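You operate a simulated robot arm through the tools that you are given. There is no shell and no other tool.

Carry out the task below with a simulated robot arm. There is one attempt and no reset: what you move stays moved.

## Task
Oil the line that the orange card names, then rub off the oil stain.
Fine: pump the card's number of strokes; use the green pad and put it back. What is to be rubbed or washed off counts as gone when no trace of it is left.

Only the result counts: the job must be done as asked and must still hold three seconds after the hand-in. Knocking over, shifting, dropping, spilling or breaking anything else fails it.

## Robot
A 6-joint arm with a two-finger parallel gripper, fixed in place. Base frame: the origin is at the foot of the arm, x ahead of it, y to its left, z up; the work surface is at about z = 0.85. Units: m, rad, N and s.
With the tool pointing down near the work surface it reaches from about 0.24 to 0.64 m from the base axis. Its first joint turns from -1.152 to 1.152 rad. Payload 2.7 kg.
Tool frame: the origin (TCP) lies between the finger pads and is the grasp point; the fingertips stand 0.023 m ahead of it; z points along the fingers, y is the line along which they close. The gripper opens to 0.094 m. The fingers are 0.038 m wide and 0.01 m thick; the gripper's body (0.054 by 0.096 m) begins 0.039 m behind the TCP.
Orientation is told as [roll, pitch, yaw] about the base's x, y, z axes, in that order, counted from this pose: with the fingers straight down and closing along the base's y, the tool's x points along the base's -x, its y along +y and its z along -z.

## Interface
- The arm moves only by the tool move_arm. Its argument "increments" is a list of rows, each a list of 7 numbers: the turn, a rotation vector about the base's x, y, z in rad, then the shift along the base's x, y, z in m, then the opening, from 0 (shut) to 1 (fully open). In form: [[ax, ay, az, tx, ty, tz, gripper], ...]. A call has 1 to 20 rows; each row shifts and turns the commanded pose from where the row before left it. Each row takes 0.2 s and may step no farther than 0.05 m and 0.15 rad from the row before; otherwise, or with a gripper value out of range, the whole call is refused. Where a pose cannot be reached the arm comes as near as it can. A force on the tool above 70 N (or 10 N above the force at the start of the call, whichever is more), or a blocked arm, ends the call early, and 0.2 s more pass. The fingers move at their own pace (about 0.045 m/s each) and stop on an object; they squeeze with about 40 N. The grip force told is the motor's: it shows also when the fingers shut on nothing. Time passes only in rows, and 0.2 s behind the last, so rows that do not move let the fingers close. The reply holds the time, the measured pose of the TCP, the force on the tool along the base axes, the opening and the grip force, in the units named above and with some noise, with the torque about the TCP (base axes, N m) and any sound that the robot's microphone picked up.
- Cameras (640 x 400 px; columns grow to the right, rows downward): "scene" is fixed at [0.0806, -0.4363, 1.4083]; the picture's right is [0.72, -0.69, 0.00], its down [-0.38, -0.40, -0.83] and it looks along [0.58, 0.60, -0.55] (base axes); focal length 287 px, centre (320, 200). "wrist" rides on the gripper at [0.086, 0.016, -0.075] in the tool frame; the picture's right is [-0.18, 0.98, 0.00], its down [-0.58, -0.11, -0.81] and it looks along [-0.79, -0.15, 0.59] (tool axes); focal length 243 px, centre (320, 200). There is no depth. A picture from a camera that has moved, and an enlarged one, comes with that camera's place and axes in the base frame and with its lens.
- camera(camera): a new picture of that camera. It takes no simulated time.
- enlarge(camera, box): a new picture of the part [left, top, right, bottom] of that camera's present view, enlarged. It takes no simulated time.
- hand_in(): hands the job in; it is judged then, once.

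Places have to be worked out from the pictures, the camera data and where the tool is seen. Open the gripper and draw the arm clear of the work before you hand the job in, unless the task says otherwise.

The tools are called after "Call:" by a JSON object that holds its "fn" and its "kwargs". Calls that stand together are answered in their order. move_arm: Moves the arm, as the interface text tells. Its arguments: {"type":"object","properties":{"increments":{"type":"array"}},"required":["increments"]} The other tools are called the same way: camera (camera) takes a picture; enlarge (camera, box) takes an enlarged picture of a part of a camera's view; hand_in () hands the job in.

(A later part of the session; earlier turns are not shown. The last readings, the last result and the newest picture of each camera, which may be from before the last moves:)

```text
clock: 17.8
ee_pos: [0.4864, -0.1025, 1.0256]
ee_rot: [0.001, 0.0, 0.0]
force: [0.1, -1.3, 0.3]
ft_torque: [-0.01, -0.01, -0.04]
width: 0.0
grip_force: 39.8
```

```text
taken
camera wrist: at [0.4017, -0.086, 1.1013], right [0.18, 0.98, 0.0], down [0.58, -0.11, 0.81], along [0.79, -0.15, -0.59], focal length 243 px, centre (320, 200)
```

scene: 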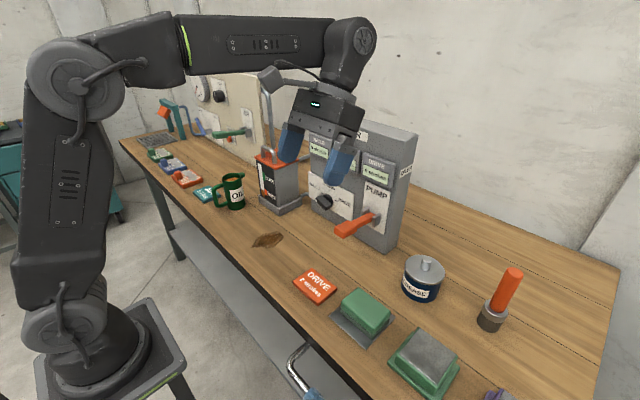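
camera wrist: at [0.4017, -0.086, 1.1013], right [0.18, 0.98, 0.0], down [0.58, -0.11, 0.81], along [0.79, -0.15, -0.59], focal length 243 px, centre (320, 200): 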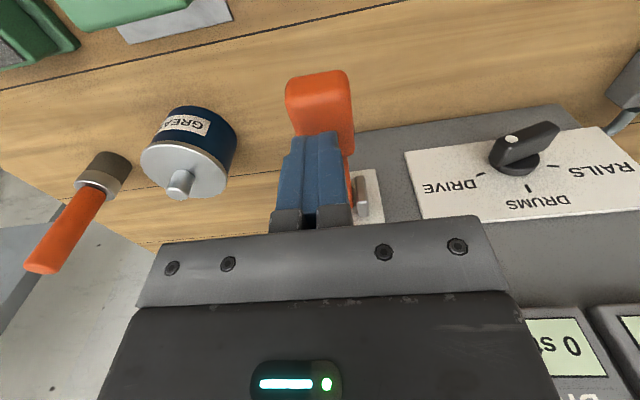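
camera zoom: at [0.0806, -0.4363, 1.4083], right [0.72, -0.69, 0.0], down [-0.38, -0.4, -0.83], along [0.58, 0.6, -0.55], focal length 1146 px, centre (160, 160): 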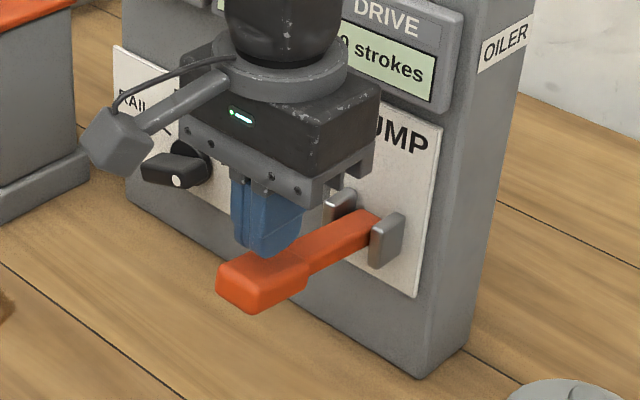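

The fingers are aligned in y but sit towards the rear of the grip. I'll shift back about 1 cm and press down gently in steps.

Call:
{"fn": "move_arm", "kwargs": {"increments": [[0, 0, 0, -0.01, 0.002, 0, 0], [0, 0, 0, 0, 0, -0.015, 0], [0, 0, 0, 0, 0, -0.01, 0], [0, 0, 0, 0, 0, -0.01, 0], [0, 0, 0, 0, 0, 0, 0]]}}

Call:
{"fn": "enlarge", "kwargs": {"camera": "scene", "box": [300, 130, 420, 260]}}

Call:
{"fn": "camera", "kwargs": {"camera": "wrist"}}

```text
clock: 19.0
ee_pos: [0.4759, -0.0987, 0.9907]
ee_rot: [0.001, -0.002, 0.001]
force: [0.0, 1.2, 3.8]
ft_torque: [0.05, -0.08, 0.01]
width: 0.0001
grip_force: 39.5
```

```text
3.08 times, centred on (360, 195) of scene
camera zoom: at [0.0805, -0.4363, 1.4084], right [0.72, -0.69, 0.0], down [-0.38, -0.4, -0.83], along [0.58, 0.6, -0.55], focal length 882 px, centre (197, 215)
```

zoom: 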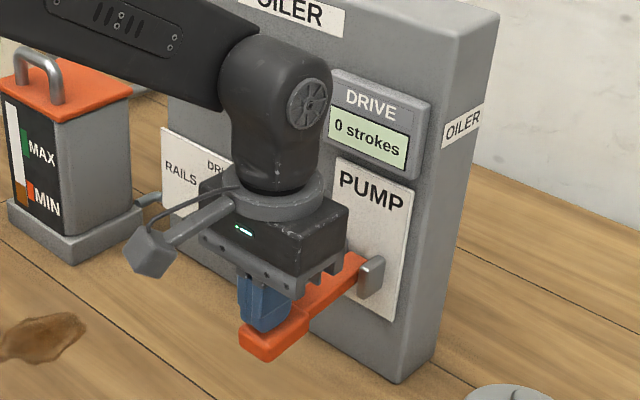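

```text
taken
camera wrist: at [0.3916, -0.0829, 1.0656], right [0.18, 0.98, 0.0], down [0.58, -0.11, 0.81], along [0.79, -0.15, -0.59], focal length 243 px, centre (320, 200)
```

wrist: 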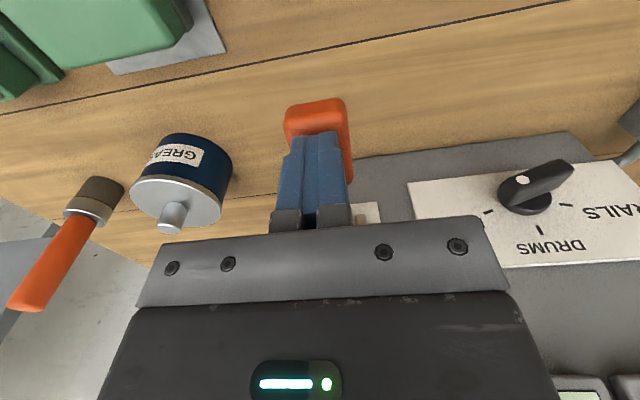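

The lever moves down with about 4 N. I'll continue down, following its arc slightly forward, until it stops.

Call:
{"fn": "move_arm", "kwargs": {"increments": [[0, 0, 0, 0.002, 0, -0.012, 0], [0, 0, 0, 0.002, 0, -0.012, 0], [0, 0, 0, 0.003, 0, -0.012, 0], [0, 0, 0, 0, 0, 0, 0]]}}

Call:
{"fn": "enlarge", "kwargs": {"camera": "scene", "box": [300, 130, 420, 260]}}

```text
clock: 19.8
ee_pos: [0.4807, -0.1002, 0.9662]
ee_rot: [-0.005, -0.005, -0.003]
force: [-12.0, 1.6, 19.4]
ft_torque: [0.05, -0.05, 0.07]
width: 0.0
grip_force: 40.0
stopped in row 3: the force on the tool passed its limit at 86 N (the readings are from after the stop); the commanded pose is now the measured one
```

```text
3.08 times, centred on (360, 195) of scene
camera zoom: at [0.0799, -0.4362, 1.4084], right [0.72, -0.69, 0.0], down [-0.38, -0.4, -0.83], along [0.58, 0.6, -0.55], focal length 882 px, centre (197, 215)
```

zoom: 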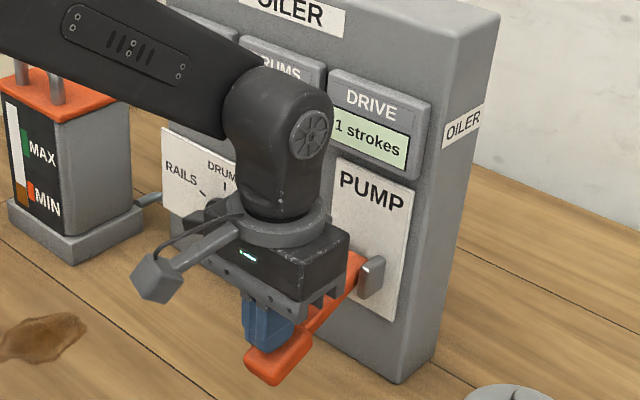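

The lever hit its lower stop and the DRIVE display shows 1 stroke. I'll raise the fingers and see whether the lever springs back.

Call:
{"fn": "move_arm", "kwargs": {"increments": [[0, 0, 0, 0, 0, 0.015, 0], [0, 0, 0, 0, 0, 0.015, 0], [0, 0, 0, 0, 0, 0.02, 0], [0, 0, 0, 0, 0, 0.015, 0], [0, 0, 0, 0, 0, 0, 0]]}}

Call:
{"fn": "enlarge", "kwargs": {"camera": "scene", "box": [300, 130, 420, 260]}}

Call:
{"fn": "enlarge", "kwargs": {"camera": "scene", "box": [240, 130, 320, 230]}}

```text
clock: 21.0
ee_pos: [0.4811, -0.097, 1.0307]
ee_rot: [-0.001, -0.002, -0.003]
force: [0.3, -0.3, -0.1]
ft_torque: [0.01, 0.02, 0.01]
width: 0.0002
grip_force: 40.2
```

```text
3.08 times, centred on (360, 195) of scene
camera zoom: at [0.0806, -0.4363, 1.4083], right [0.72, -0.69, 0.0], down [-0.38, -0.4, -0.83], along [0.58, 0.6, -0.55], focal length 882 px, centre (197, 215)
```

zoom: 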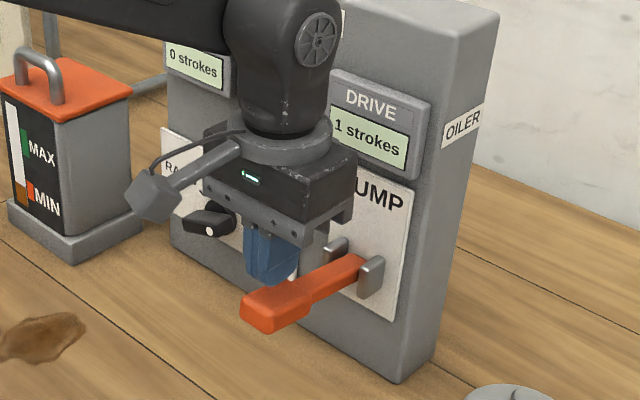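

```text
4.00 times, centred on (280, 180) of scene
camera zoom: at [0.0806, -0.4363, 1.4083], right [0.72, -0.69, 0.0], down [-0.38, -0.4, -0.83], along [0.58, 0.6, -0.55], focal length 1146 px, centre (480, 280)
```

zoom: 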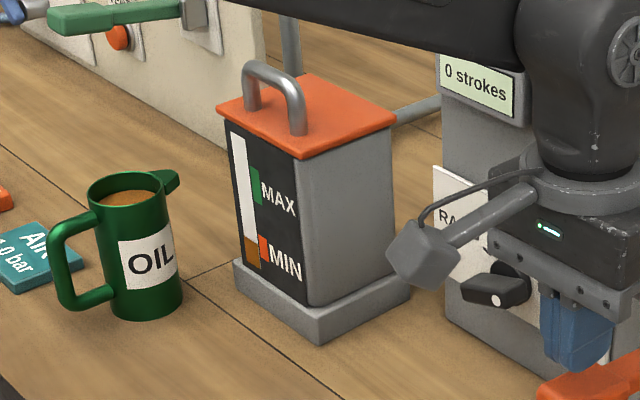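

The lever sprang fully back up, and the counter reads 1 with the gauge still showing oil. I'll do the second stroke the same way, with gentler steps near the stop.

Call:
{"fn": "move_arm", "kwargs": {"increments": [[0, 0, 0, -0.003, 0, -0.016, 0], [0, 0, 0, 0, 0, -0.016, 0], [0, 0, 0, 0, 0, -0.012, 0], [0, 0, 0, 0.002, 0, -0.01, 0], [0, 0, 0, 0.002, 0, -0.006, 0], [0, 0, 0, 0.002, 0, -0.005, 0], [0, 0, 0, 0, 0, 0, 0]]}}

Call:
{"fn": "enlarge", "kwargs": {"camera": "scene", "box": [300, 130, 420, 260]}}

```text
clock: 22.6
ee_pos: [0.4844, -0.1003, 0.9662]
ee_rot: [-0.003, -0.004, -0.001]
force: [-31.5, -3.1, 37.7]
ft_torque: [-0.04, 0.01, -0.13]
width: 0.0
grip_force: 40.1
```

```text
3.08 times, centred on (360, 195) of scene
camera zoom: at [0.0791, -0.4363, 1.4084], right [0.72, -0.69, 0.0], down [-0.38, -0.4, -0.83], along [0.58, 0.6, -0.55], focal length 882 px, centre (197, 215)
```

zoom: 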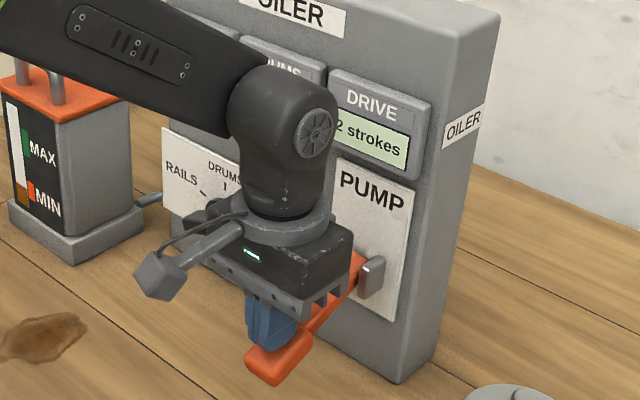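

DRIVE now shows 2 strokes. I'll raise straight up and draw well clear of the lever, then check all the displays.

Call:
{"fn": "move_arm", "kwargs": {"increments": [[0, 0, 0, 0, 0, 0.015, 0], [0, 0, 0, 0, 0, 0.02, 0], [0, 0, 0, 0, 0, 0.03, 0], [0, 0, 0, 0, 0, 0.04, 0], [0, 0, 0, -0.04, 0, 0.02, 0], [0, 0, 0, -0.04, 0, 0.02, 0], [0, 0, 0, 0, 0, 0, 0]]}}

Call:
{"fn": "camera", "kwargs": {"camera": "scene"}}

Call:
{"fn": "enlarge", "kwargs": {"camera": "scene", "box": [290, 100, 430, 260]}}

Call:
{"fn": "camera", "kwargs": {"camera": "wrist"}}

```text
clock: 24.2
ee_pos: [0.4039, -0.1036, 1.1111]
ee_rot: [-0.002, -0.002, -0.002]
force: [-1.3, -0.1, 0.3]
ft_torque: [0.01, 0.01, 0.0]
width: 0.0001
grip_force: 39.7
```

```text
taken
```

scene: 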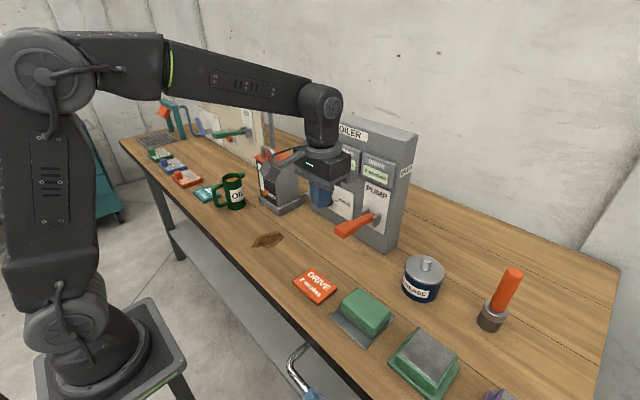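

```text
2.50 times, centred on (360, 180) of scene
camera zoom: at [0.0806, -0.4363, 1.4083], right [0.72, -0.69, 0.0], down [-0.38, -0.4, -0.83], along [0.58, 0.6, -0.55], focal length 716 px, centre (220, 250)
```

zoom: 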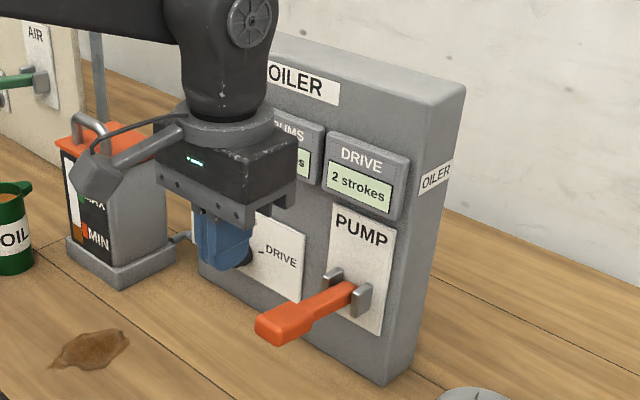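

```text
taken
camera wrist: at [0.3194, -0.0868, 1.1856], right [0.19, 0.98, 0.0], down [0.58, -0.11, 0.81], along [0.79, -0.15, -0.59], focal length 243 px, centre (320, 200)
```

wrist: 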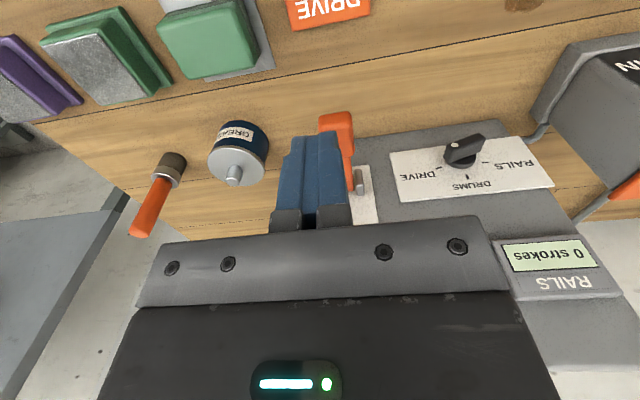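

DRIVE stands at 2 and the lever is back at rest. Next is the green pad: I'll open the gripper, yaw 90° so the fingers close across the pad's short side (x), and move above it.

Call:
{"fn": "move_arm", "kwargs": {"increments": [[0, 0, 0.1428, 0.0006, -0.0111, 0, 1], [0, 0, 0.1428, 0.0006, -0.0111, 0, 1], [0, 0, 0.1428, 0.0006, -0.0111, 0, 1], [0, 0, 0.1428, 0.0006, -0.0111, 0, 1], [0, 0, 0.1428, 0.0006, -0.0111, 0, 1], [0, 0, 0.1428, 0.0006, -0.0111, 0, 1], [0, 0, 0.1428, 0.0006, -0.0111, 0, 1], [0, 0, 0.1428, 0.0006, -0.0111, 0, 1], [0, 0, 0.1428, 0.0006, -0.0111, 0, 1], [0, 0, 0.1428, 0.0006, -0.0111, 0, 1], [0, 0, 0.1428, 0.0006, -0.0111, 0, 1], [0, 0, 0, 0, 0, 0, 1]]}}

Call:
{"fn": "camera", "kwargs": {"camera": "wrist"}}

Call:
{"fn": "camera", "kwargs": {"camera": "scene"}}

```text
clock: 26.8
ee_pos: [0.4095, -0.2209, 1.1121]
ee_rot: [-0.003, -0.003, 1.571]
force: [0.2, 0.9, -0.2]
ft_torque: [-0.02, 0.01, 0.02]
width: 0.0941
grip_force: 0.1
```

```text
taken
camera wrist: at [0.3956, -0.308, 1.1861], right [-0.98, 0.18, 0.0], down [0.11, 0.58, 0.81], along [0.15, 0.79, -0.59], focal length 243 px, centre (320, 200)
```

wrist: 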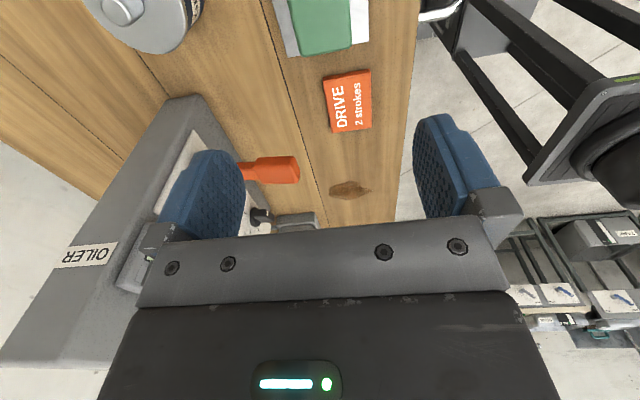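

```text
taken
```

scene: 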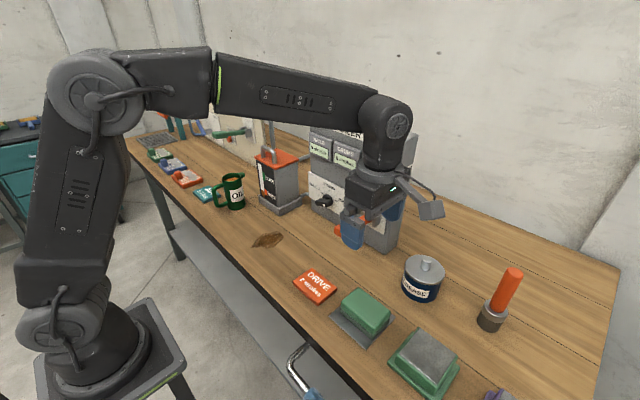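

The yaw is 90° and the fingers are open. I'll centre over the pad and descend to about z 0.95 to check clearance.

Call:
{"fn": "move_arm", "kwargs": {"increments": [[0, 0, 0, 0.001, -0.005, -0.04, 1], [0, 0, 0, 0, 0, -0.045, 1], [0, 0, 0, 0, 0, -0.045, 1], [0, 0, 0, 0, 0, -0.03, 1], [0, 0, 0, 0, 0, 0, 1]]}}

Call:
{"fn": "camera", "kwargs": {"camera": "wrist"}}

Call:
{"fn": "enlarge", "kwargs": {"camera": "scene", "box": [290, 230, 450, 350]}}

```text
clock: 28.0
ee_pos: [0.4102, -0.2252, 0.9482]
ee_rot: [-0.003, -0.004, 1.568]
force: [-0.9, -0.1, 0.0]
ft_torque: [0.02, 0.01, 0.04]
width: 0.0942
grip_force: 0.0
```

```text
taken
camera wrist: at [0.3948, -0.3128, 1.0234], right [-0.98, 0.19, 0.0], down [0.11, 0.58, 0.81], along [0.15, 0.79, -0.59], focal length 243 px, centre (320, 200)
```

wrist: 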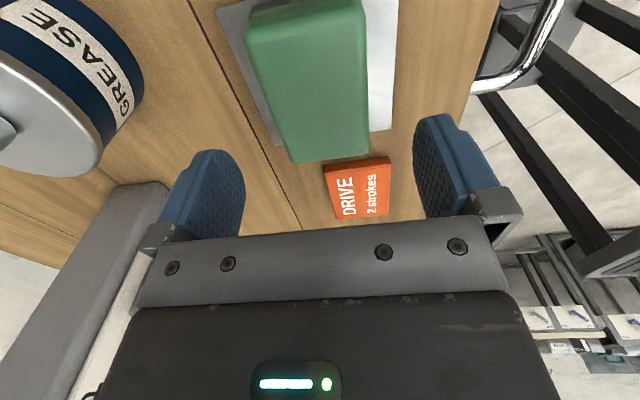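

```text
3.33 times, centred on (370, 290) of scene
camera zoom: at [0.0806, -0.4363, 1.4083], right [0.72, -0.69, 0.0], down [-0.38, -0.4, -0.83], along [0.58, 0.6, -0.55], focal length 955 px, centre (153, -100)
```

zoom: 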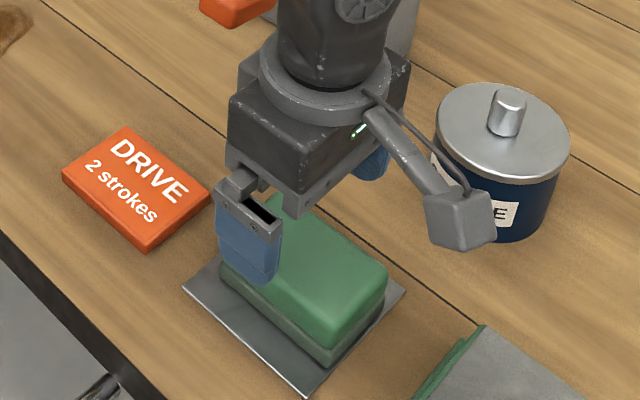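

The pad spans x≈0.383–0.444, and the fingers clear it on both sides. I'll descend around it with the tips just above the plate, then close.

Call:
{"fn": "move_arm", "kwargs": {"increments": [[0, 0, 0, 0.002, -0.001, -0.03, 1], [0, 0, 0, 0, 0, -0.02, 1], [0, 0, 0, 0, 0, -0.013, 1], [0, 0, 0, 0, 0, 0, 1]]}}

Call:
{"fn": "enlarge", "kwargs": {"camera": "scene", "box": [290, 230, 450, 350]}}

Call:
{"fn": "camera", "kwargs": {"camera": "wrist"}}

```text
clock: 29.0
ee_pos: [0.4148, -0.2263, 0.8851]
ee_rot: [-0.001, -0.003, 1.57]
force: [0.5, -0.3, 0.9]
ft_torque: [0.01, 0.0, 0.0]
width: 0.0941
grip_force: 0.1
```

```text
3.33 times, centred on (370, 290) of scene
camera zoom: at [0.0806, -0.4363, 1.4083], right [0.72, -0.69, 0.0], down [-0.38, -0.4, -0.83], along [0.58, 0.6, -0.55], focal length 955 px, centre (153, -100)
```

zoom: 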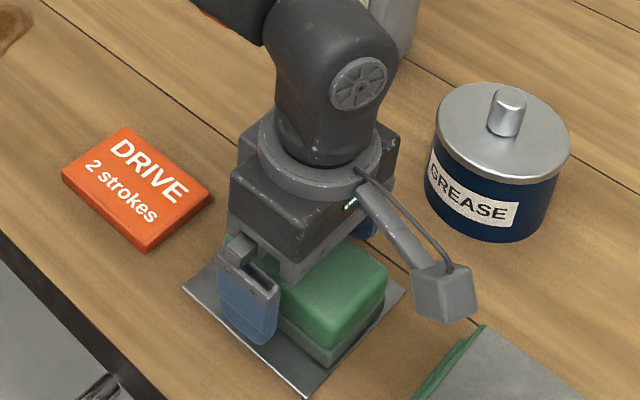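

```text
taken
camera wrist: at [0.3995, -0.313, 0.9616], right [-0.98, 0.19, 0.0], down [0.11, 0.58, 0.81], along [0.15, 0.79, -0.59], focal length 243 px, centre (320, 200)
```

wrist: 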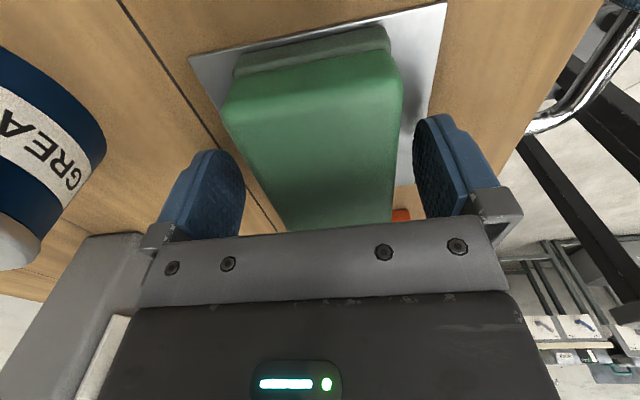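

The gripper is centred on the pad with free space on both sides and no contact force. Now I'll close on it.

Call:
{"fn": "move_arm", "kwargs": {"increments": [[0, 0, 0, 0, 0, 0, 0], [0, 0, 0, 0, 0, 0, 0], [0, 0, 0, 0, 0, 0, 0], [0, 0, 0, 0, 0, 0, 0], [0, 0, 0, 0, 0, 0, 0]]}}

Call:
{"fn": "camera", "kwargs": {"camera": "wrist"}}

Call:
{"fn": "enlarge", "kwargs": {"camera": "scene", "box": [290, 230, 450, 350]}}

```text
clock: 30.2
ee_pos: [0.4149, -0.2264, 0.8868]
ee_rot: [-0.001, -0.003, 1.568]
force: [1.2, -0.6, 0.7]
ft_torque: [-0.01, -0.03, 0.0]
width: 0.0595
grip_force: 40.1
```

```text
taken
camera wrist: at [0.3996, -0.313, 0.9619], right [-0.98, 0.19, 0.0], down [0.11, 0.58, 0.81], along [0.15, 0.79, -0.59], focal length 243 px, centre (320, 200)
```

wrist: 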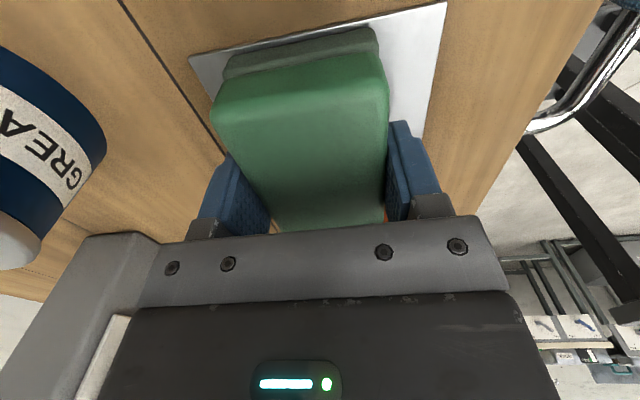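

```text
3.33 times, centred on (370, 290) of scene
camera zoom: at [0.0806, -0.4363, 1.4083], right [0.72, -0.69, 0.0], down [-0.38, -0.4, -0.83], along [0.58, 0.6, -0.55], focal length 955 px, centre (153, -100)
```

zoom: 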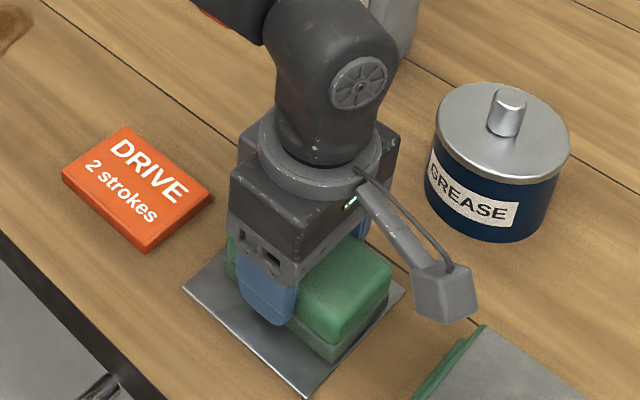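

I have the pad, with 0.0595 m between the fingers. I'll lift it straight up, then travel at x≈0.385 to stay clear of the pump lever.

Call:
{"fn": "move_arm", "kwargs": {"increments": [[0, 0, 0, 0, 0, 0.02, 0], [0, 0, 0, 0, 0, 0.04, 0], [0, 0, 0, -0.005, 0, 0.045, 0], [0, 0, 0, -0.015, 0, 0.045, 0], [0, 0, 0, -0.01, 0.03, 0.02, 0], [0, 0, 0, 0, 0, 0, 0]]}}

Call:
{"fn": "camera", "kwargs": {"camera": "scene"}}

Call:
{"fn": "camera", "kwargs": {"camera": "wrist"}}

```text
clock: 31.6
ee_pos: [0.383, -0.1959, 1.059]
ee_rot: [-0.003, -0.003, 1.569]
force: [0.4, 0.0, 0.0]
ft_torque: [0.01, 0.01, -0.02]
width: 0.0593
grip_force: 40.2
```

```text
taken
```

scene: 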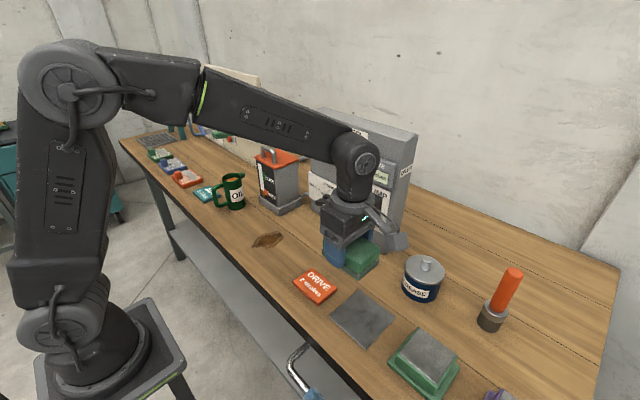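

```text
taken
camera wrist: at [0.3688, -0.2824, 1.1331], right [-0.98, 0.19, 0.0], down [0.11, 0.58, 0.81], along [0.15, 0.79, -0.59], focal length 243 px, centre (320, 200)
```

wrist: 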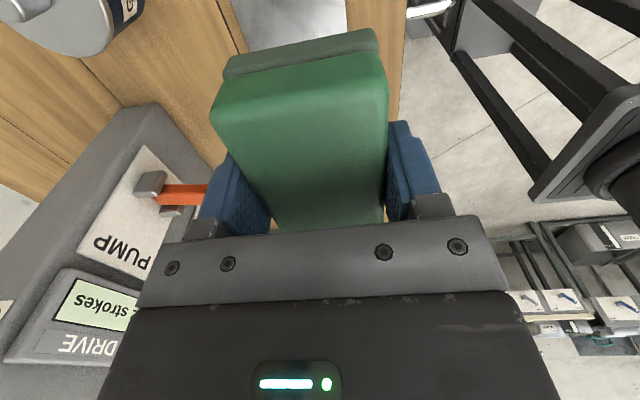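

The pad is in the gripper and its plate stayed put. The stain spans about x 0.353–0.456, y 0.087–0.153, so I'll carry the pad over and descend close above it.

Call:
{"fn": "move_arm", "kwargs": {"increments": [[0, 0, 0, 0, 0.045, 0, 0], [0, 0, 0, 0, 0.045, 0, 0], [0, 0, 0, 0, 0.045, 0, 0], [0, 0, 0, 0, 0.045, 0, 0], [0, 0, 0, 0, 0.045, 0, 0], [0, 0, 0, 0, 0.045, 0, 0], [0, 0, 0, 0, 0.045, 0, 0], [0, 0, 0, 0.01, 0, -0.045, 0], [0, 0, 0, 0.01, 0, -0.045, 0], [0, 0, 0, 0, 0, -0.045, 0], [0, 0, 0, 0, 0, -0.02, 0], [0, 0, 0, 0, 0, 0, 0]]}}

Call:
{"fn": "camera", "kwargs": {"camera": "scene"}}

Call:
{"fn": "enlarge", "kwargs": {"camera": "scene", "box": [220, 170, 340, 260]}}

Call:
{"fn": "camera", "kwargs": {"camera": "wrist"}}

```text
clock: 34.2
ee_pos: [0.4013, 0.1178, 0.9015]
ee_rot: [-0.002, -0.004, 1.569]
force: [-1.0, 0.7, -1.1]
ft_torque: [-0.03, -0.04, 0.04]
width: 0.0593
grip_force: 39.2
```

```text
taken
```

scene: 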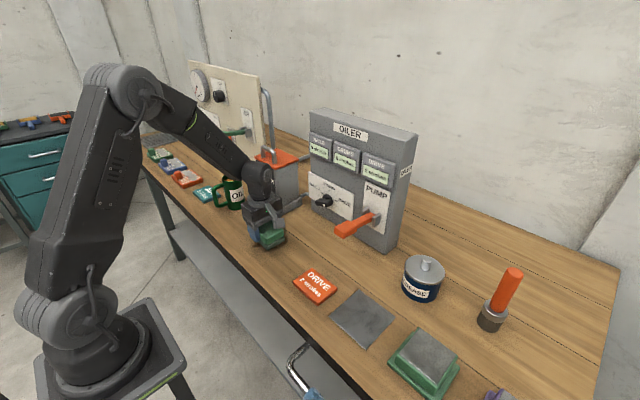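

```text
4.44 times, centred on (280, 215) of scene
camera zoom: at [0.0806, -0.4363, 1.4083], right [0.72, -0.69, 0.0], down [-0.38, -0.4, -0.83], along [0.58, 0.6, -0.55], focal length 1274 px, centre (498, 133)
```

zoom: 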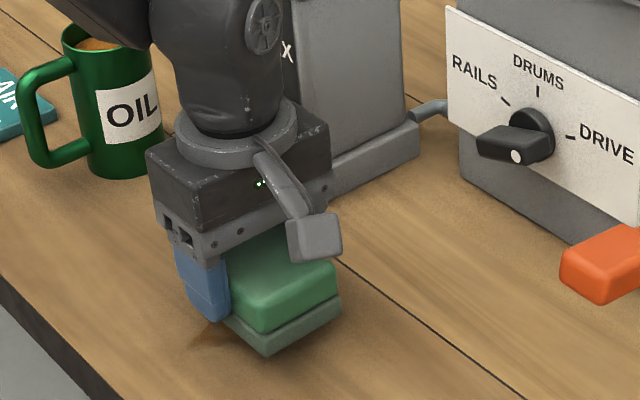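

```text
taken
camera wrist: at [0.3865, 0.0307, 0.9775], right [-0.98, 0.19, 0.0], down [0.11, 0.58, 0.81], along [0.15, 0.79, -0.59], focal length 243 px, centre (320, 200)
```

wrist: 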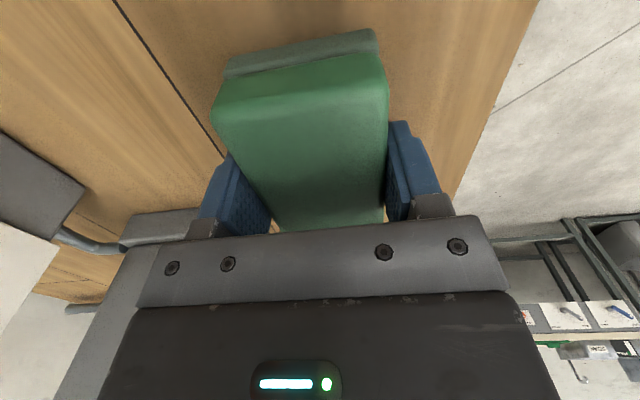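

The pad hovers just above the stain. I'll lower it in small steps until it touches.

Call:
{"fn": "move_arm", "kwargs": {"increments": [[0, 0, 0, 0, 0.002, -0.01, 0], [0, 0, 0, 0, 0, -0.004, 0], [0, 0, 0, 0, 0, -0.003, 0], [0, 0, 0, 0, 0, 0, 0]]}}

```text
clock: 35.2
ee_pos: [0.4034, 0.1191, 0.8841]
ee_rot: [-0.003, -0.005, 1.569]
force: [0.0, -0.2, -1.0]
ft_torque: [-0.01, -0.01, 0.0]
width: 0.0595
grip_force: 40.3
```

There's no contact yet at z 0.884, so I'll keep lowering 1 mm at a time.

Call:
{"fn": "move_arm", "kwargs": {"increments": [[0, 0, 0, 0, 0, -0.001, 0], [0, 0, 0, 0, 0, -0.001, 0], [0, 0, 0, 0, 0, 0, 0]]}}

```text
clock: 36.0
ee_pos: [0.4035, 0.1211, 0.8837]
ee_rot: [-0.002, -0.003, 1.569]
force: [-3.4, -2.9, 15.4]
ft_torque: [-0.22, 0.39, 0.03]
width: 0.059
grip_force: 40.3
```

Contact gives about 15 N down. Now I'll rub along x over the full length of the stain.

Call:
{"fn": "move_arm", "kwargs": {"increments": [[0, 0, 0, -0.02, 0, 0, 0], [0, 0, 0, -0.02, 0, 0, 0], [0, 0, 0, -0.015, 0, 0, 0], [0, 0, 0, 0.02, 0, 0, 0], [0, 0, 0, 0.02, 0, 0, 0], [0, 0, 0, 0.02, 0, 0, 0], [0, 0, 0, 0.02, 0, 0, 0], [0, 0, 0, 0.02, 0, 0, 0], [0, 0, 0, 0.012, 0, 0, 0], [0, 0, 0, -0.02, 0, 0, 0], [0, 0, 0, -0.02, 0, 0, 0], [0, 0, 0, -0.02, 0, 0, 0], [0, 0, 0, -0.02, 0, 0, 0], [0, 0, 0, -0.02, 0, 0, 0], [0, 0, 0, -0.012, 0, 0, 0], [0, 0, 0, 0, 0, 0, 0]]}}

Call:
{"fn": "enlarge", "kwargs": {"camera": "scene", "box": [220, 170, 340, 260]}}

Call:
{"fn": "camera", "kwargs": {"camera": "wrist"}}

```text
clock: 39.4
ee_pos: [0.3488, 0.1221, 0.8826]
ee_rot: [-0.006, -0.003, 1.57]
force: [8.0, 0.3, 20.5]
ft_torque: [-0.34, -0.08, 0.15]
width: 0.0593
grip_force: 40.2
```

```text
4.44 times, centred on (280, 215) of scene
camera zoom: at [0.0805, -0.4364, 1.4083], right [0.72, -0.69, 0.0], down [-0.38, -0.4, -0.83], along [0.58, 0.6, -0.55], focal length 1274 px, centre (498, 133)
```

zoom: 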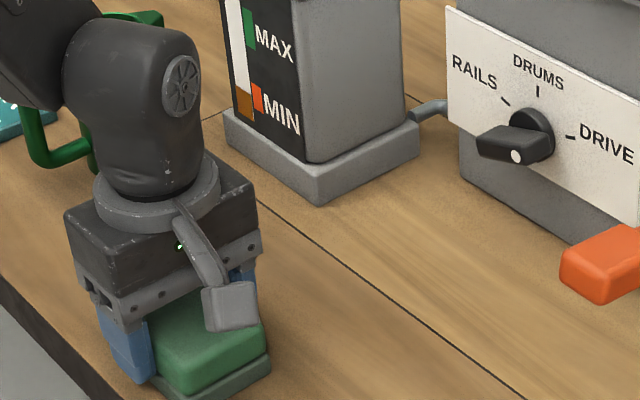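

```text
taken
camera wrist: at [0.3339, 0.0358, 0.9575], right [-0.98, 0.19, 0.0], down [0.11, 0.58, 0.81], along [0.15, 0.79, -0.59], focal length 243 px, centre (320, 200)
```

wrist: 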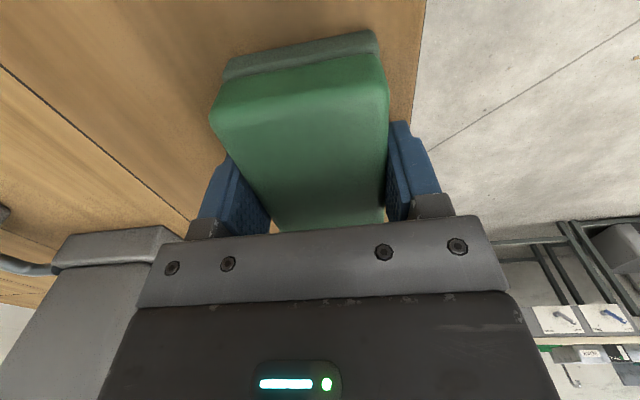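

The stain is nearly gone where I can see it. I'll make further passes offset to both sides to cover the edges.

Call:
{"fn": "move_arm", "kwargs": {"increments": [[0, 0, 0, 0, 0.016, 0, 0], [0, 0, 0, 0.022, 0, 0, 0], [0, 0, 0, 0.022, 0, 0, 0], [0, 0, 0, 0.022, 0, 0, 0], [0, 0, 0, 0.022, 0, 0, 0], [0, 0, 0, 0.018, 0, 0, 0], [0, 0, 0, 0, -0.016, 0, 0], [0, 0, 0, -0.022, 0, 0, 0], [0, 0, 0, -0.022, 0, 0, 0], [0, 0, 0, -0.022, 0, 0, 0], [0, 0, 0, -0.022, 0, 0, 0], [0, 0, 0, -0.018, 0, 0, 0], [0, 0, 0, 0, -0.018, 0, 0], [0, 0, 0, 0.022, 0, 0, 0], [0, 0, 0, 0.022, 0, 0, 0], [0, 0, 0, 0.022, 0, 0, 0], [0, 0, 0, 0.022, 0, 0, 0], [0, 0, 0, 0.018, 0, 0, 0], [0, 0, 0, 0, 0, 0, 0]]}}

Call:
{"fn": "enlarge", "kwargs": {"camera": "scene", "box": [220, 190, 340, 280]}}

```text
clock: 43.4
ee_pos: [0.4549, 0.1023, 0.882]
ee_rot: [-0.002, -0.003, 1.57]
force: [0.4, 0.1, -1.0]
ft_torque: [0.01, 0.0, 0.04]
width: 0.0593
grip_force: 39.4
```

```text
4.44 times, centred on (280, 235) of scene
camera zoom: at [0.0806, -0.4363, 1.4083], right [0.72, -0.69, 0.0], down [-0.38, -0.4, -0.83], along [0.58, 0.6, -0.55], focal length 1274 px, centre (498, 44)
```

zoom: 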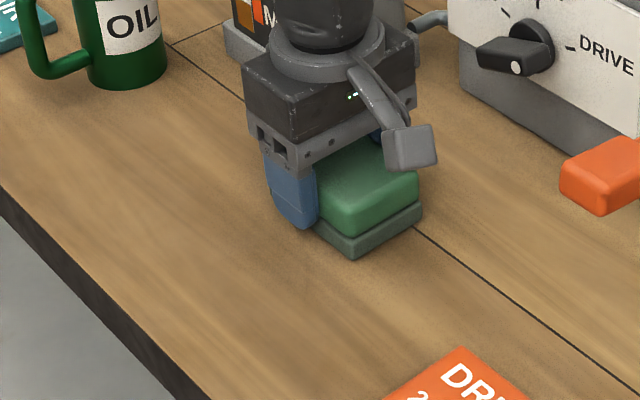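

The contact force faded at the end of the last pass, but the visible wood looks clean. I'll lift the pad and move aside to inspect the whole area.

Call:
{"fn": "move_arm", "kwargs": {"increments": [[0, 0, 0, -0.01, 0, 0.03, 0], [0, 0, 0, -0.02, 0, 0.045, 0], [0, 0, 0, -0.02, 0, 0.045, 0], [0, 0, 0, -0.02, -0.02, 0.04, 0], [0, 0, 0, 0, -0.045, 0, 0], [0, 0, 0, 0, -0.045, 0, 0], [0, 0, 0, 0, -0.045, 0, 0], [0, 0, 0, 0, 0, 0, 0]]}}

Call:
{"fn": "camera", "kwargs": {"camera": "scene"}}

Call:
{"fn": "enlarge", "kwargs": {"camera": "scene", "box": [230, 210, 310, 260]}}

Call:
{"fn": "camera", "kwargs": {"camera": "wrist"}}

```text
clock: 45.2
ee_pos: [0.3874, -0.0547, 1.0414]
ee_rot: [-0.002, -0.002, 1.568]
force: [0.4, 0.0, -1.0]
ft_torque: [-0.01, 0.02, 0.0]
width: 0.0595
grip_force: 40.5
```

```text
taken
```

scene: 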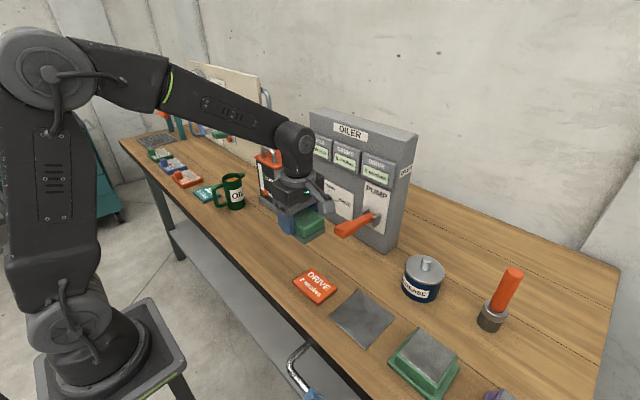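

```text
8.00 times, centred on (270, 235) of scene
camera zoom: at [0.0806, -0.4364, 1.4083], right [0.72, -0.69, 0.0], down [-0.38, -0.4, -0.83], along [0.58, 0.6, -0.55], focal length 2293 px, centre (720, -80)
```

zoom: 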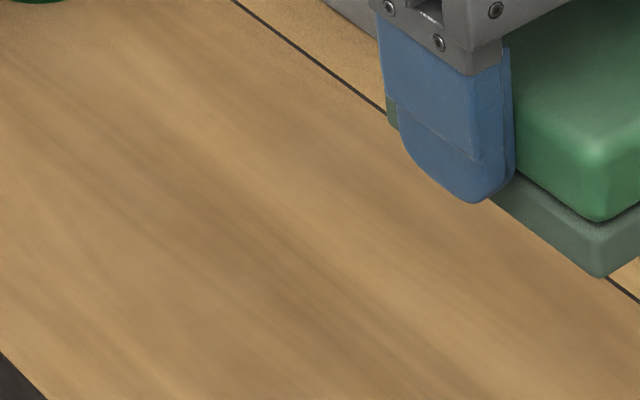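

```text
taken
camera wrist: at [0.3736, -0.1407, 1.116], right [-0.98, 0.18, 0.0], down [0.11, 0.58, 0.81], along [0.15, 0.79, -0.59], focal length 243 px, centre (320, 200)
```

wrist: 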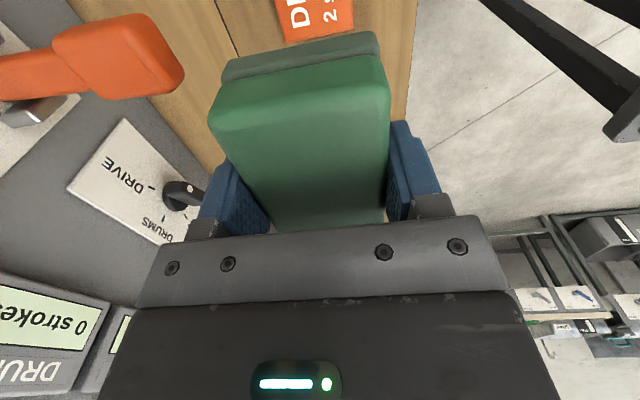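

The area looks clean, but a finger hides one corner. I'll move the pad further right towards its plate and look again before setting it down.

Call:
{"fn": "move_arm", "kwargs": {"increments": [[0, 0, 0, 0, -0.045, 0.015, 0], [0, 0, 0, 0, -0.045, 0, 0], [0, 0, 0, 0, -0.045, 0, 0], [0, 0, 0, 0.01, -0.035, 0, 0], [0, 0, 0, 0, 0, 0, 0]]}}

Call:
{"fn": "enlarge", "kwargs": {"camera": "scene", "box": [230, 210, 310, 260]}}

Call:
{"fn": "enlarge", "kwargs": {"camera": "scene", "box": [200, 180, 340, 290]}}

Call:
{"fn": "enlarge", "kwargs": {"camera": "scene", "box": [260, 210, 300, 250]}}

```text
clock: 46.4
ee_pos: [0.3941, -0.2244, 1.0547]
ee_rot: [-0.002, -0.004, 1.57]
force: [0.0, -0.4, -0.8]
ft_torque: [0.0, -0.02, 0.05]
width: 0.0596
grip_force: 39.7
```

```text
8.00 times, centred on (270, 235) of scene
camera zoom: at [0.0806, -0.4364, 1.4083], right [0.72, -0.69, 0.0], down [-0.38, -0.4, -0.83], along [0.58, 0.6, -0.55], focal length 2293 px, centre (720, -80)
```

zoom: 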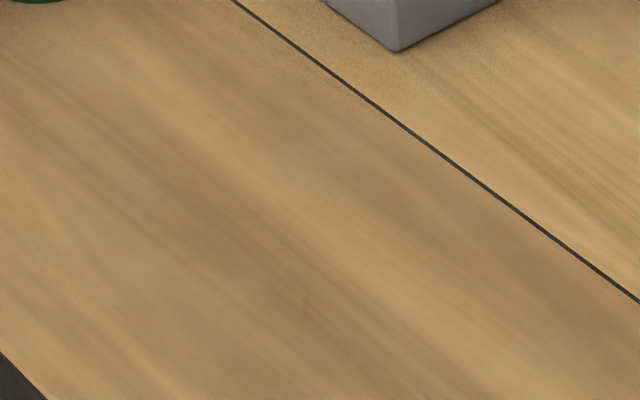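

```text
3.64 times, centred on (270, 235) of scene
camera zoom: at [0.0806, -0.4364, 1.4083], right [0.72, -0.69, 0.0], down [-0.38, -0.4, -0.83], along [0.58, 0.6, -0.55], focal length 1042 px, centre (502, 73)
```

zoom: 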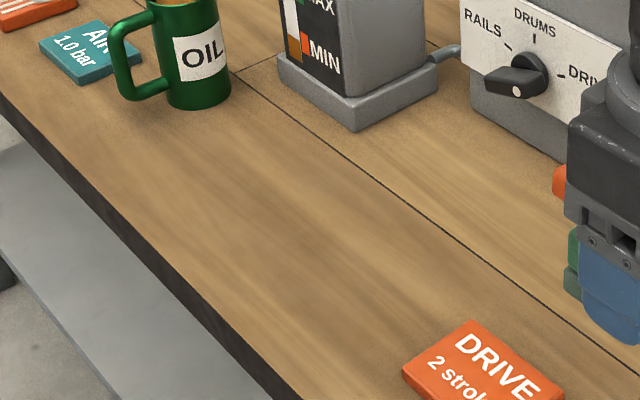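

```text
10.00 times, centred on (280, 230) of scene
camera zoom: at [0.0806, -0.4364, 1.4083], right [0.72, -0.69, 0.0], down [-0.38, -0.4, -0.83], along [0.58, 0.6, -0.55], focal length 2866 px, centre (720, -100)
```

zoom: 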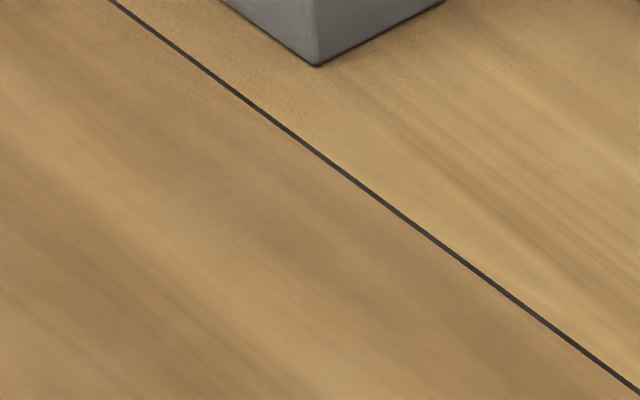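

I see a possible faint mark near scene pixel (268, 247), at the old stain's lower edge, so I'll zoom in hard there and around the outline.

Call:
{"fn": "enlarge", "kwargs": {"camera": "scene", "box": [258, 240, 278, 254]}}

Call:
{"fn": "enlarge", "kwargs": {"camera": "scene", "box": [246, 238, 266, 252]}}

Call:
{"fn": "enlarge", "kwargs": {"camera": "scene", "box": [270, 228, 290, 242]}}

Call:
{"fn": "enlarge", "kwargs": {"camera": "scene", "box": [256, 228, 276, 242]}}

```text
16.00 times, centred on (268, 247) of scene
camera zoom: at [0.0806, -0.4364, 1.4083], right [0.72, -0.69, 0.0], down [-0.38, -0.4, -0.83], along [0.58, 0.6, -0.55], focal length 4586 px, centre (1152, -552)
```

zoom: 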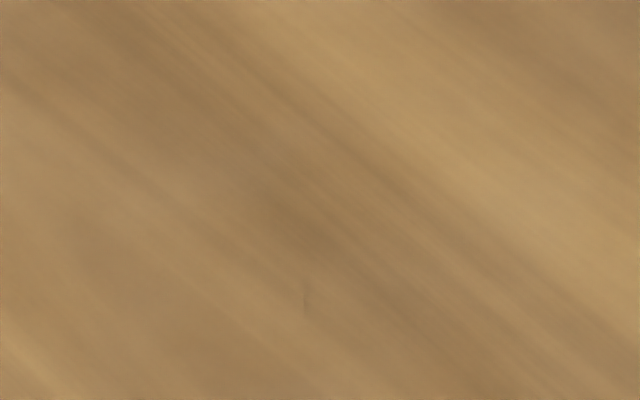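

```text
16.00 times, centred on (256, 245) of scene
camera zoom: at [0.0806, -0.4364, 1.4083], right [0.72, -0.69, 0.0], down [-0.38, -0.4, -0.83], along [0.58, 0.6, -0.55], focal length 4586 px, centre (1344, -520)
```

zoom: 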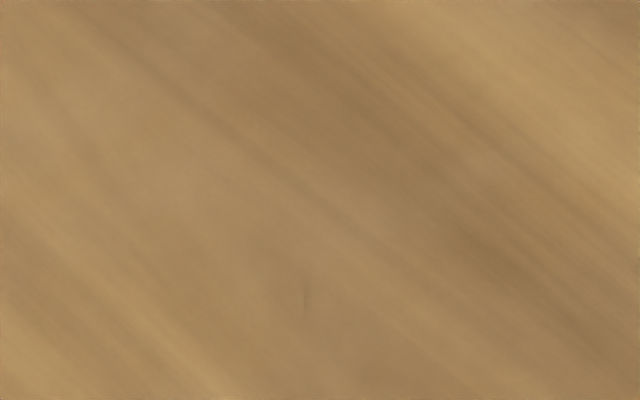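

```text
16.00 times, centred on (280, 235) of scene
camera zoom: at [0.0806, -0.4364, 1.4083], right [0.72, -0.69, 0.0], down [-0.38, -0.4, -0.83], along [0.58, 0.6, -0.55], focal length 4586 px, centre (960, -360)
```

zoom: 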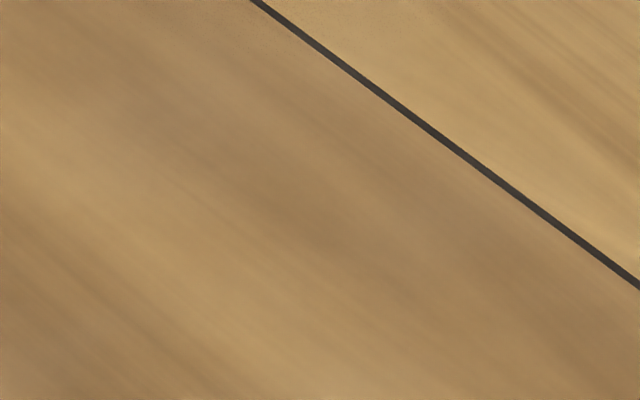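

```text
16.00 times, centred on (266, 235) of scene
camera zoom: at [0.0806, -0.4364, 1.4083], right [0.72, -0.69, 0.0], down [-0.38, -0.4, -0.83], along [0.58, 0.6, -0.55], focal length 4586 px, centre (1184, -360)
```

zoom: 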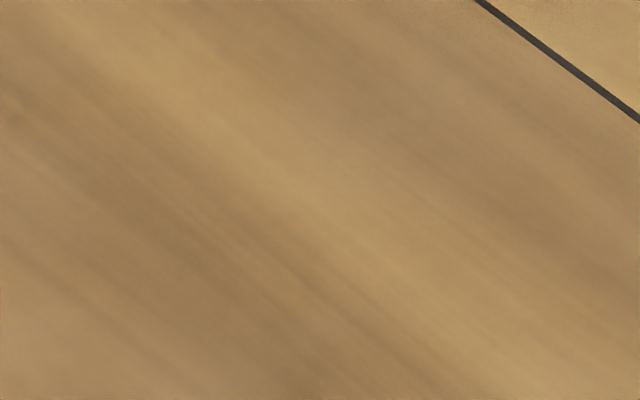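

That mark shows up at the same screen spot in different crops, so it's a camera artefact and the wood looks clean. Because contact faded late in the rub, I'll make one more firm round to be sure nothing faint is left.

Call:
{"fn": "move_arm", "kwargs": {"increments": [[0, 0, 0, -0.009, 0.043, 0, 0], [0, 0, 0, 0, 0.043, 0, 0], [0, 0, 0, 0, 0.043, 0, 0], [0, 0, 0, 0, 0.043, 0, 0], [0, 0, 0, 0, 0.043, 0, 0], [0, 0, 0, 0, 0.043, 0, 0], [0, 0, 0, 0, 0.043, 0, 0], [0, 0, 0, 0, 0.043, 0, 0], [0, 0, 0, 0.01, 0, -0.045, 0], [0, 0, 0, 0.01, 0, -0.045, 0], [0, 0, 0, 0, 0, -0.045, 0], [0, 0, 0, 0, 0, -0.025, 0], [0, 0, 0, 0, 0, -0.01, 0], [0, 0, 0, 0, 0, 0, 0]]}}

```text
clock: 49.4
ee_pos: [0.406, 0.1211, 0.8885]
ee_rot: [-0.002, -0.003, 1.568]
force: [-0.1, -0.6, -1.3]
ft_torque: [0.01, 0.01, -0.04]
width: 0.0593
grip_force: 40.2
```

I'm back over the stain area at z 0.8885 with no contact. I'll lower by millimetres to find it again.

Call:
{"fn": "move_arm", "kwargs": {"increments": [[0, 0, 0, 0, 0, -0.003, 0], [0, 0, 0, 0, 0, -0.002, 0], [0, 0, 0, 0, 0, -0.0015, 0], [0, 0, 0, 0, 0, 0, 0]]}}

```text
clock: 50.4
ee_pos: [0.4052, 0.1208, 0.8809]
ee_rot: [-0.002, -0.003, 1.571]
force: [-0.3, 0.7, 3.2]
ft_torque: [-0.17, 0.1, -0.01]
width: 0.0593
grip_force: 40.3
```

Light contact at z 0.881 shows the pad has slid up about 2 mm in the fingers. I'll press slightly more and rub back and forth in a full pattern.

Call:
{"fn": "move_arm", "kwargs": {"increments": [[0, 0, 0, 0, 0, -0.001, 0], [0, 0, 0, -0.02, 0, 0, 0], [0, 0, 0, -0.02, 0, 0, 0], [0, 0, 0, -0.015, 0, 0, 0], [0, 0, 0, 0.022, 0, 0, 0], [0, 0, 0, 0.022, 0, 0, 0], [0, 0, 0, 0.022, 0, 0, 0], [0, 0, 0, 0.022, 0, 0, 0], [0, 0, 0, 0.02, 0, 0, 0], [0, 0, 0, 0, 0, 0, 0]]}}

```text
clock: 52.6
ee_pos: [0.4604, 0.1217, 0.88]
ee_rot: [-0.006, -0.003, 1.568]
force: [-9.9, 0.7, 30.7]
ft_torque: [-0.2, 0.88, -0.07]
width: 0.0592
grip_force: 40.1
```

There's firm contact at about 30 N. I'll go on with the offset passes.

Call:
{"fn": "move_arm", "kwargs": {"increments": [[0, 0, 0, 0, 0.016, 0, 0], [0, 0, 0, -0.022, 0, 0, 0], [0, 0, 0, -0.022, 0, 0, 0], [0, 0, 0, -0.022, 0, 0, 0], [0, 0, 0, -0.022, 0, 0, 0], [0, 0, 0, -0.02, 0, 0, 0], [0, 0, 0, 0, -0.032, 0, 0], [0, 0, 0, 0.022, 0, -0.0003, 0], [0, 0, 0, 0.022, 0, 0, 0], [0, 0, 0, 0.022, 0, 0, 0], [0, 0, 0, 0.022, 0, 0, 0], [0, 0, 0, 0.018, 0, 0, 0], [0, 0, 0, 0, 0, 0, 0]]}}

```text
clock: 55.4
ee_pos: [0.4561, 0.105, 0.8813]
ee_rot: [-0.004, -0.003, 1.57]
force: [-1.2, 0.4, 1.7]
ft_torque: [0.07, -0.1, 0.05]
width: 0.0592
grip_force: 39.5
```

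Pressure has dropped again at this edge. I'll press a touch more and do the return passes along y≈0.105 and the middle.

Call:
{"fn": "move_arm", "kwargs": {"increments": [[0, 0, 0, 0, 0, -0.0012, 0], [0, 0, 0, -0.022, 0, 0, 0], [0, 0, 0, -0.022, 0, 0, 0], [0, 0, 0, -0.022, 0, 0, 0], [0, 0, 0, -0.022, 0, 0, 0], [0, 0, 0, -0.018, 0, 0, 0], [0, 0, 0, 0, 0.018, -0.0003, 0], [0, 0, 0, 0.022, 0, 0, 0], [0, 0, 0, 0.022, 0, 0, 0], [0, 0, 0, 0.022, 0, 0, 0], [0, 0, 0, 0.022, 0, 0, 0], [0, 0, 0, 0.018, 0, 0, 0], [0, 0, 0, 0, 0, 0, 0]]}}

Call:
{"fn": "camera", "kwargs": {"camera": "wrist"}}

Call:
{"fn": "enlarge", "kwargs": {"camera": "scene", "box": [220, 180, 340, 270]}}

```text
clock: 58.2
ee_pos: [0.4554, 0.1217, 0.8776]
ee_rot: [-0.003, -0.003, 1.568]
force: [-8.0, 1.1, 19.9]
ft_torque: [0.06, 0.43, -0.01]
width: 0.0594
grip_force: 40.0
```

```text
taken
camera wrist: at [0.442, 0.0343, 0.9532], right [-0.98, 0.19, 0.0], down [0.11, 0.58, 0.81], along [0.15, 0.79, -0.59], focal length 243 px, centre (320, 200)
```

wrist: 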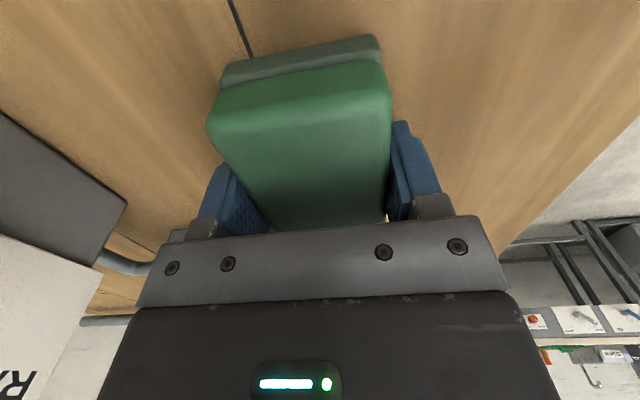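

```text
4.44 times, centred on (280, 225) of scene
camera zoom: at [0.0801, -0.4364, 1.4084], right [0.72, -0.69, 0.0], down [-0.38, -0.4, -0.83], along [0.58, 0.6, -0.55], focal length 1274 px, centre (498, 89)
```

zoom: 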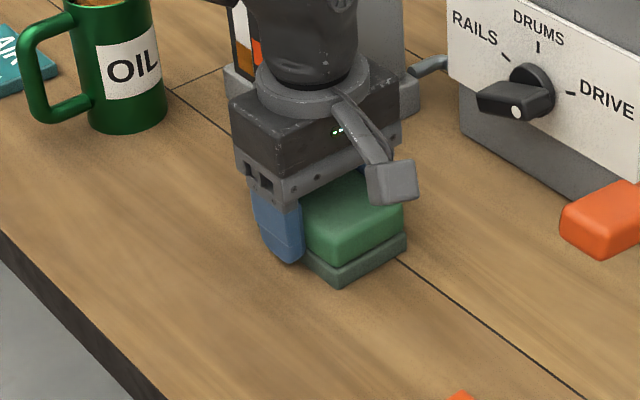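

The whole area is clean. Now I'll lift the pad and carry it back above its plate, centred near (0.412, -0.226).

Call:
{"fn": "move_arm", "kwargs": {"increments": [[0, 0, 0, -0.01, 0, 0.03, 0], [0, 0, 0, -0.02, 0, 0.045, 0], [0, 0, 0, -0.02, 0, 0.045, 0], [0, 0, 0, -0.02, -0.015, 0.042, 0], [0, 0, 0, 0, -0.045, 0.015, 0], [0, 0, 0, 0, -0.045, 0, 0], [0, 0, 0, 0, -0.045, 0, 0], [0, 0, 0, 0, -0.045, 0, 0], [0, 0, 0, 0, -0.045, 0, 0], [0, 0, 0, 0, -0.045, 0, 0], [0, 0, 0, 0.01, -0.042, 0, 0], [0, 0, 0, 0.015, -0.02, 0, 0], [0, 0, 0, 0, 0, 0, 0]]}}

Call:
{"fn": "camera", "kwargs": {"camera": "scene"}}

Call:
{"fn": "enlarge", "kwargs": {"camera": "scene", "box": [230, 210, 310, 260]}}

Call:
{"fn": "camera", "kwargs": {"camera": "wrist"}}

```text
clock: 61.0
ee_pos: [0.409, -0.2255, 1.0555]
ee_rot: [0.0, -0.005, 1.569]
force: [0.9, 0.5, -1.0]
ft_torque: [-0.02, -0.04, -0.03]
width: 0.0595
grip_force: 40.1
```

```text
taken
```

scene: 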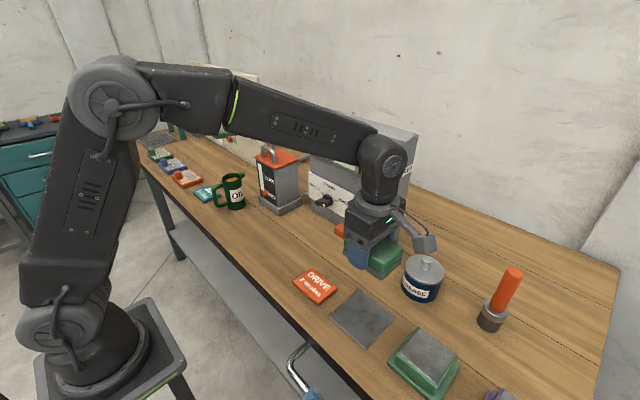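

```text
8.00 times, centred on (270, 235) of scene
camera zoom: at [0.0806, -0.4364, 1.4083], right [0.72, -0.69, 0.0], down [-0.38, -0.4, -0.83], along [0.58, 0.6, -0.55], focal length 2293 px, centre (720, -80)
```

zoom: 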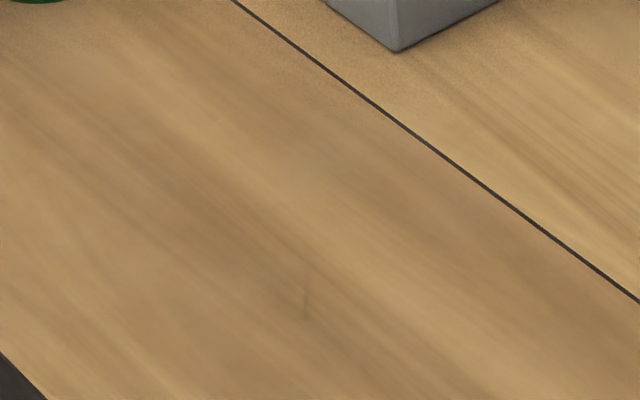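

```text
taken
camera wrist: at [0.395, -0.311, 1.1307], right [-0.98, 0.19, 0.0], down [0.11, 0.58, 0.81], along [0.15, 0.79, -0.59], focal length 243 px, centre (320, 200)
```

wrist: 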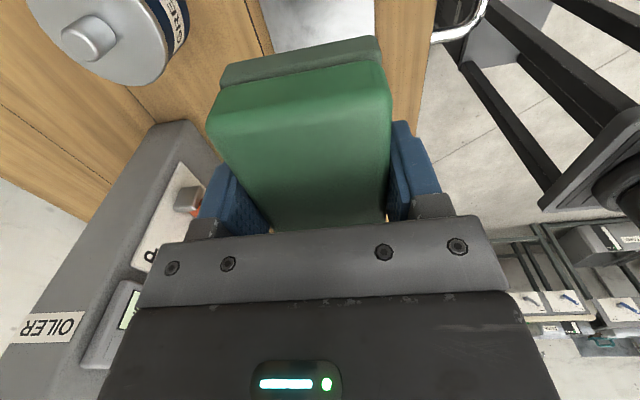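

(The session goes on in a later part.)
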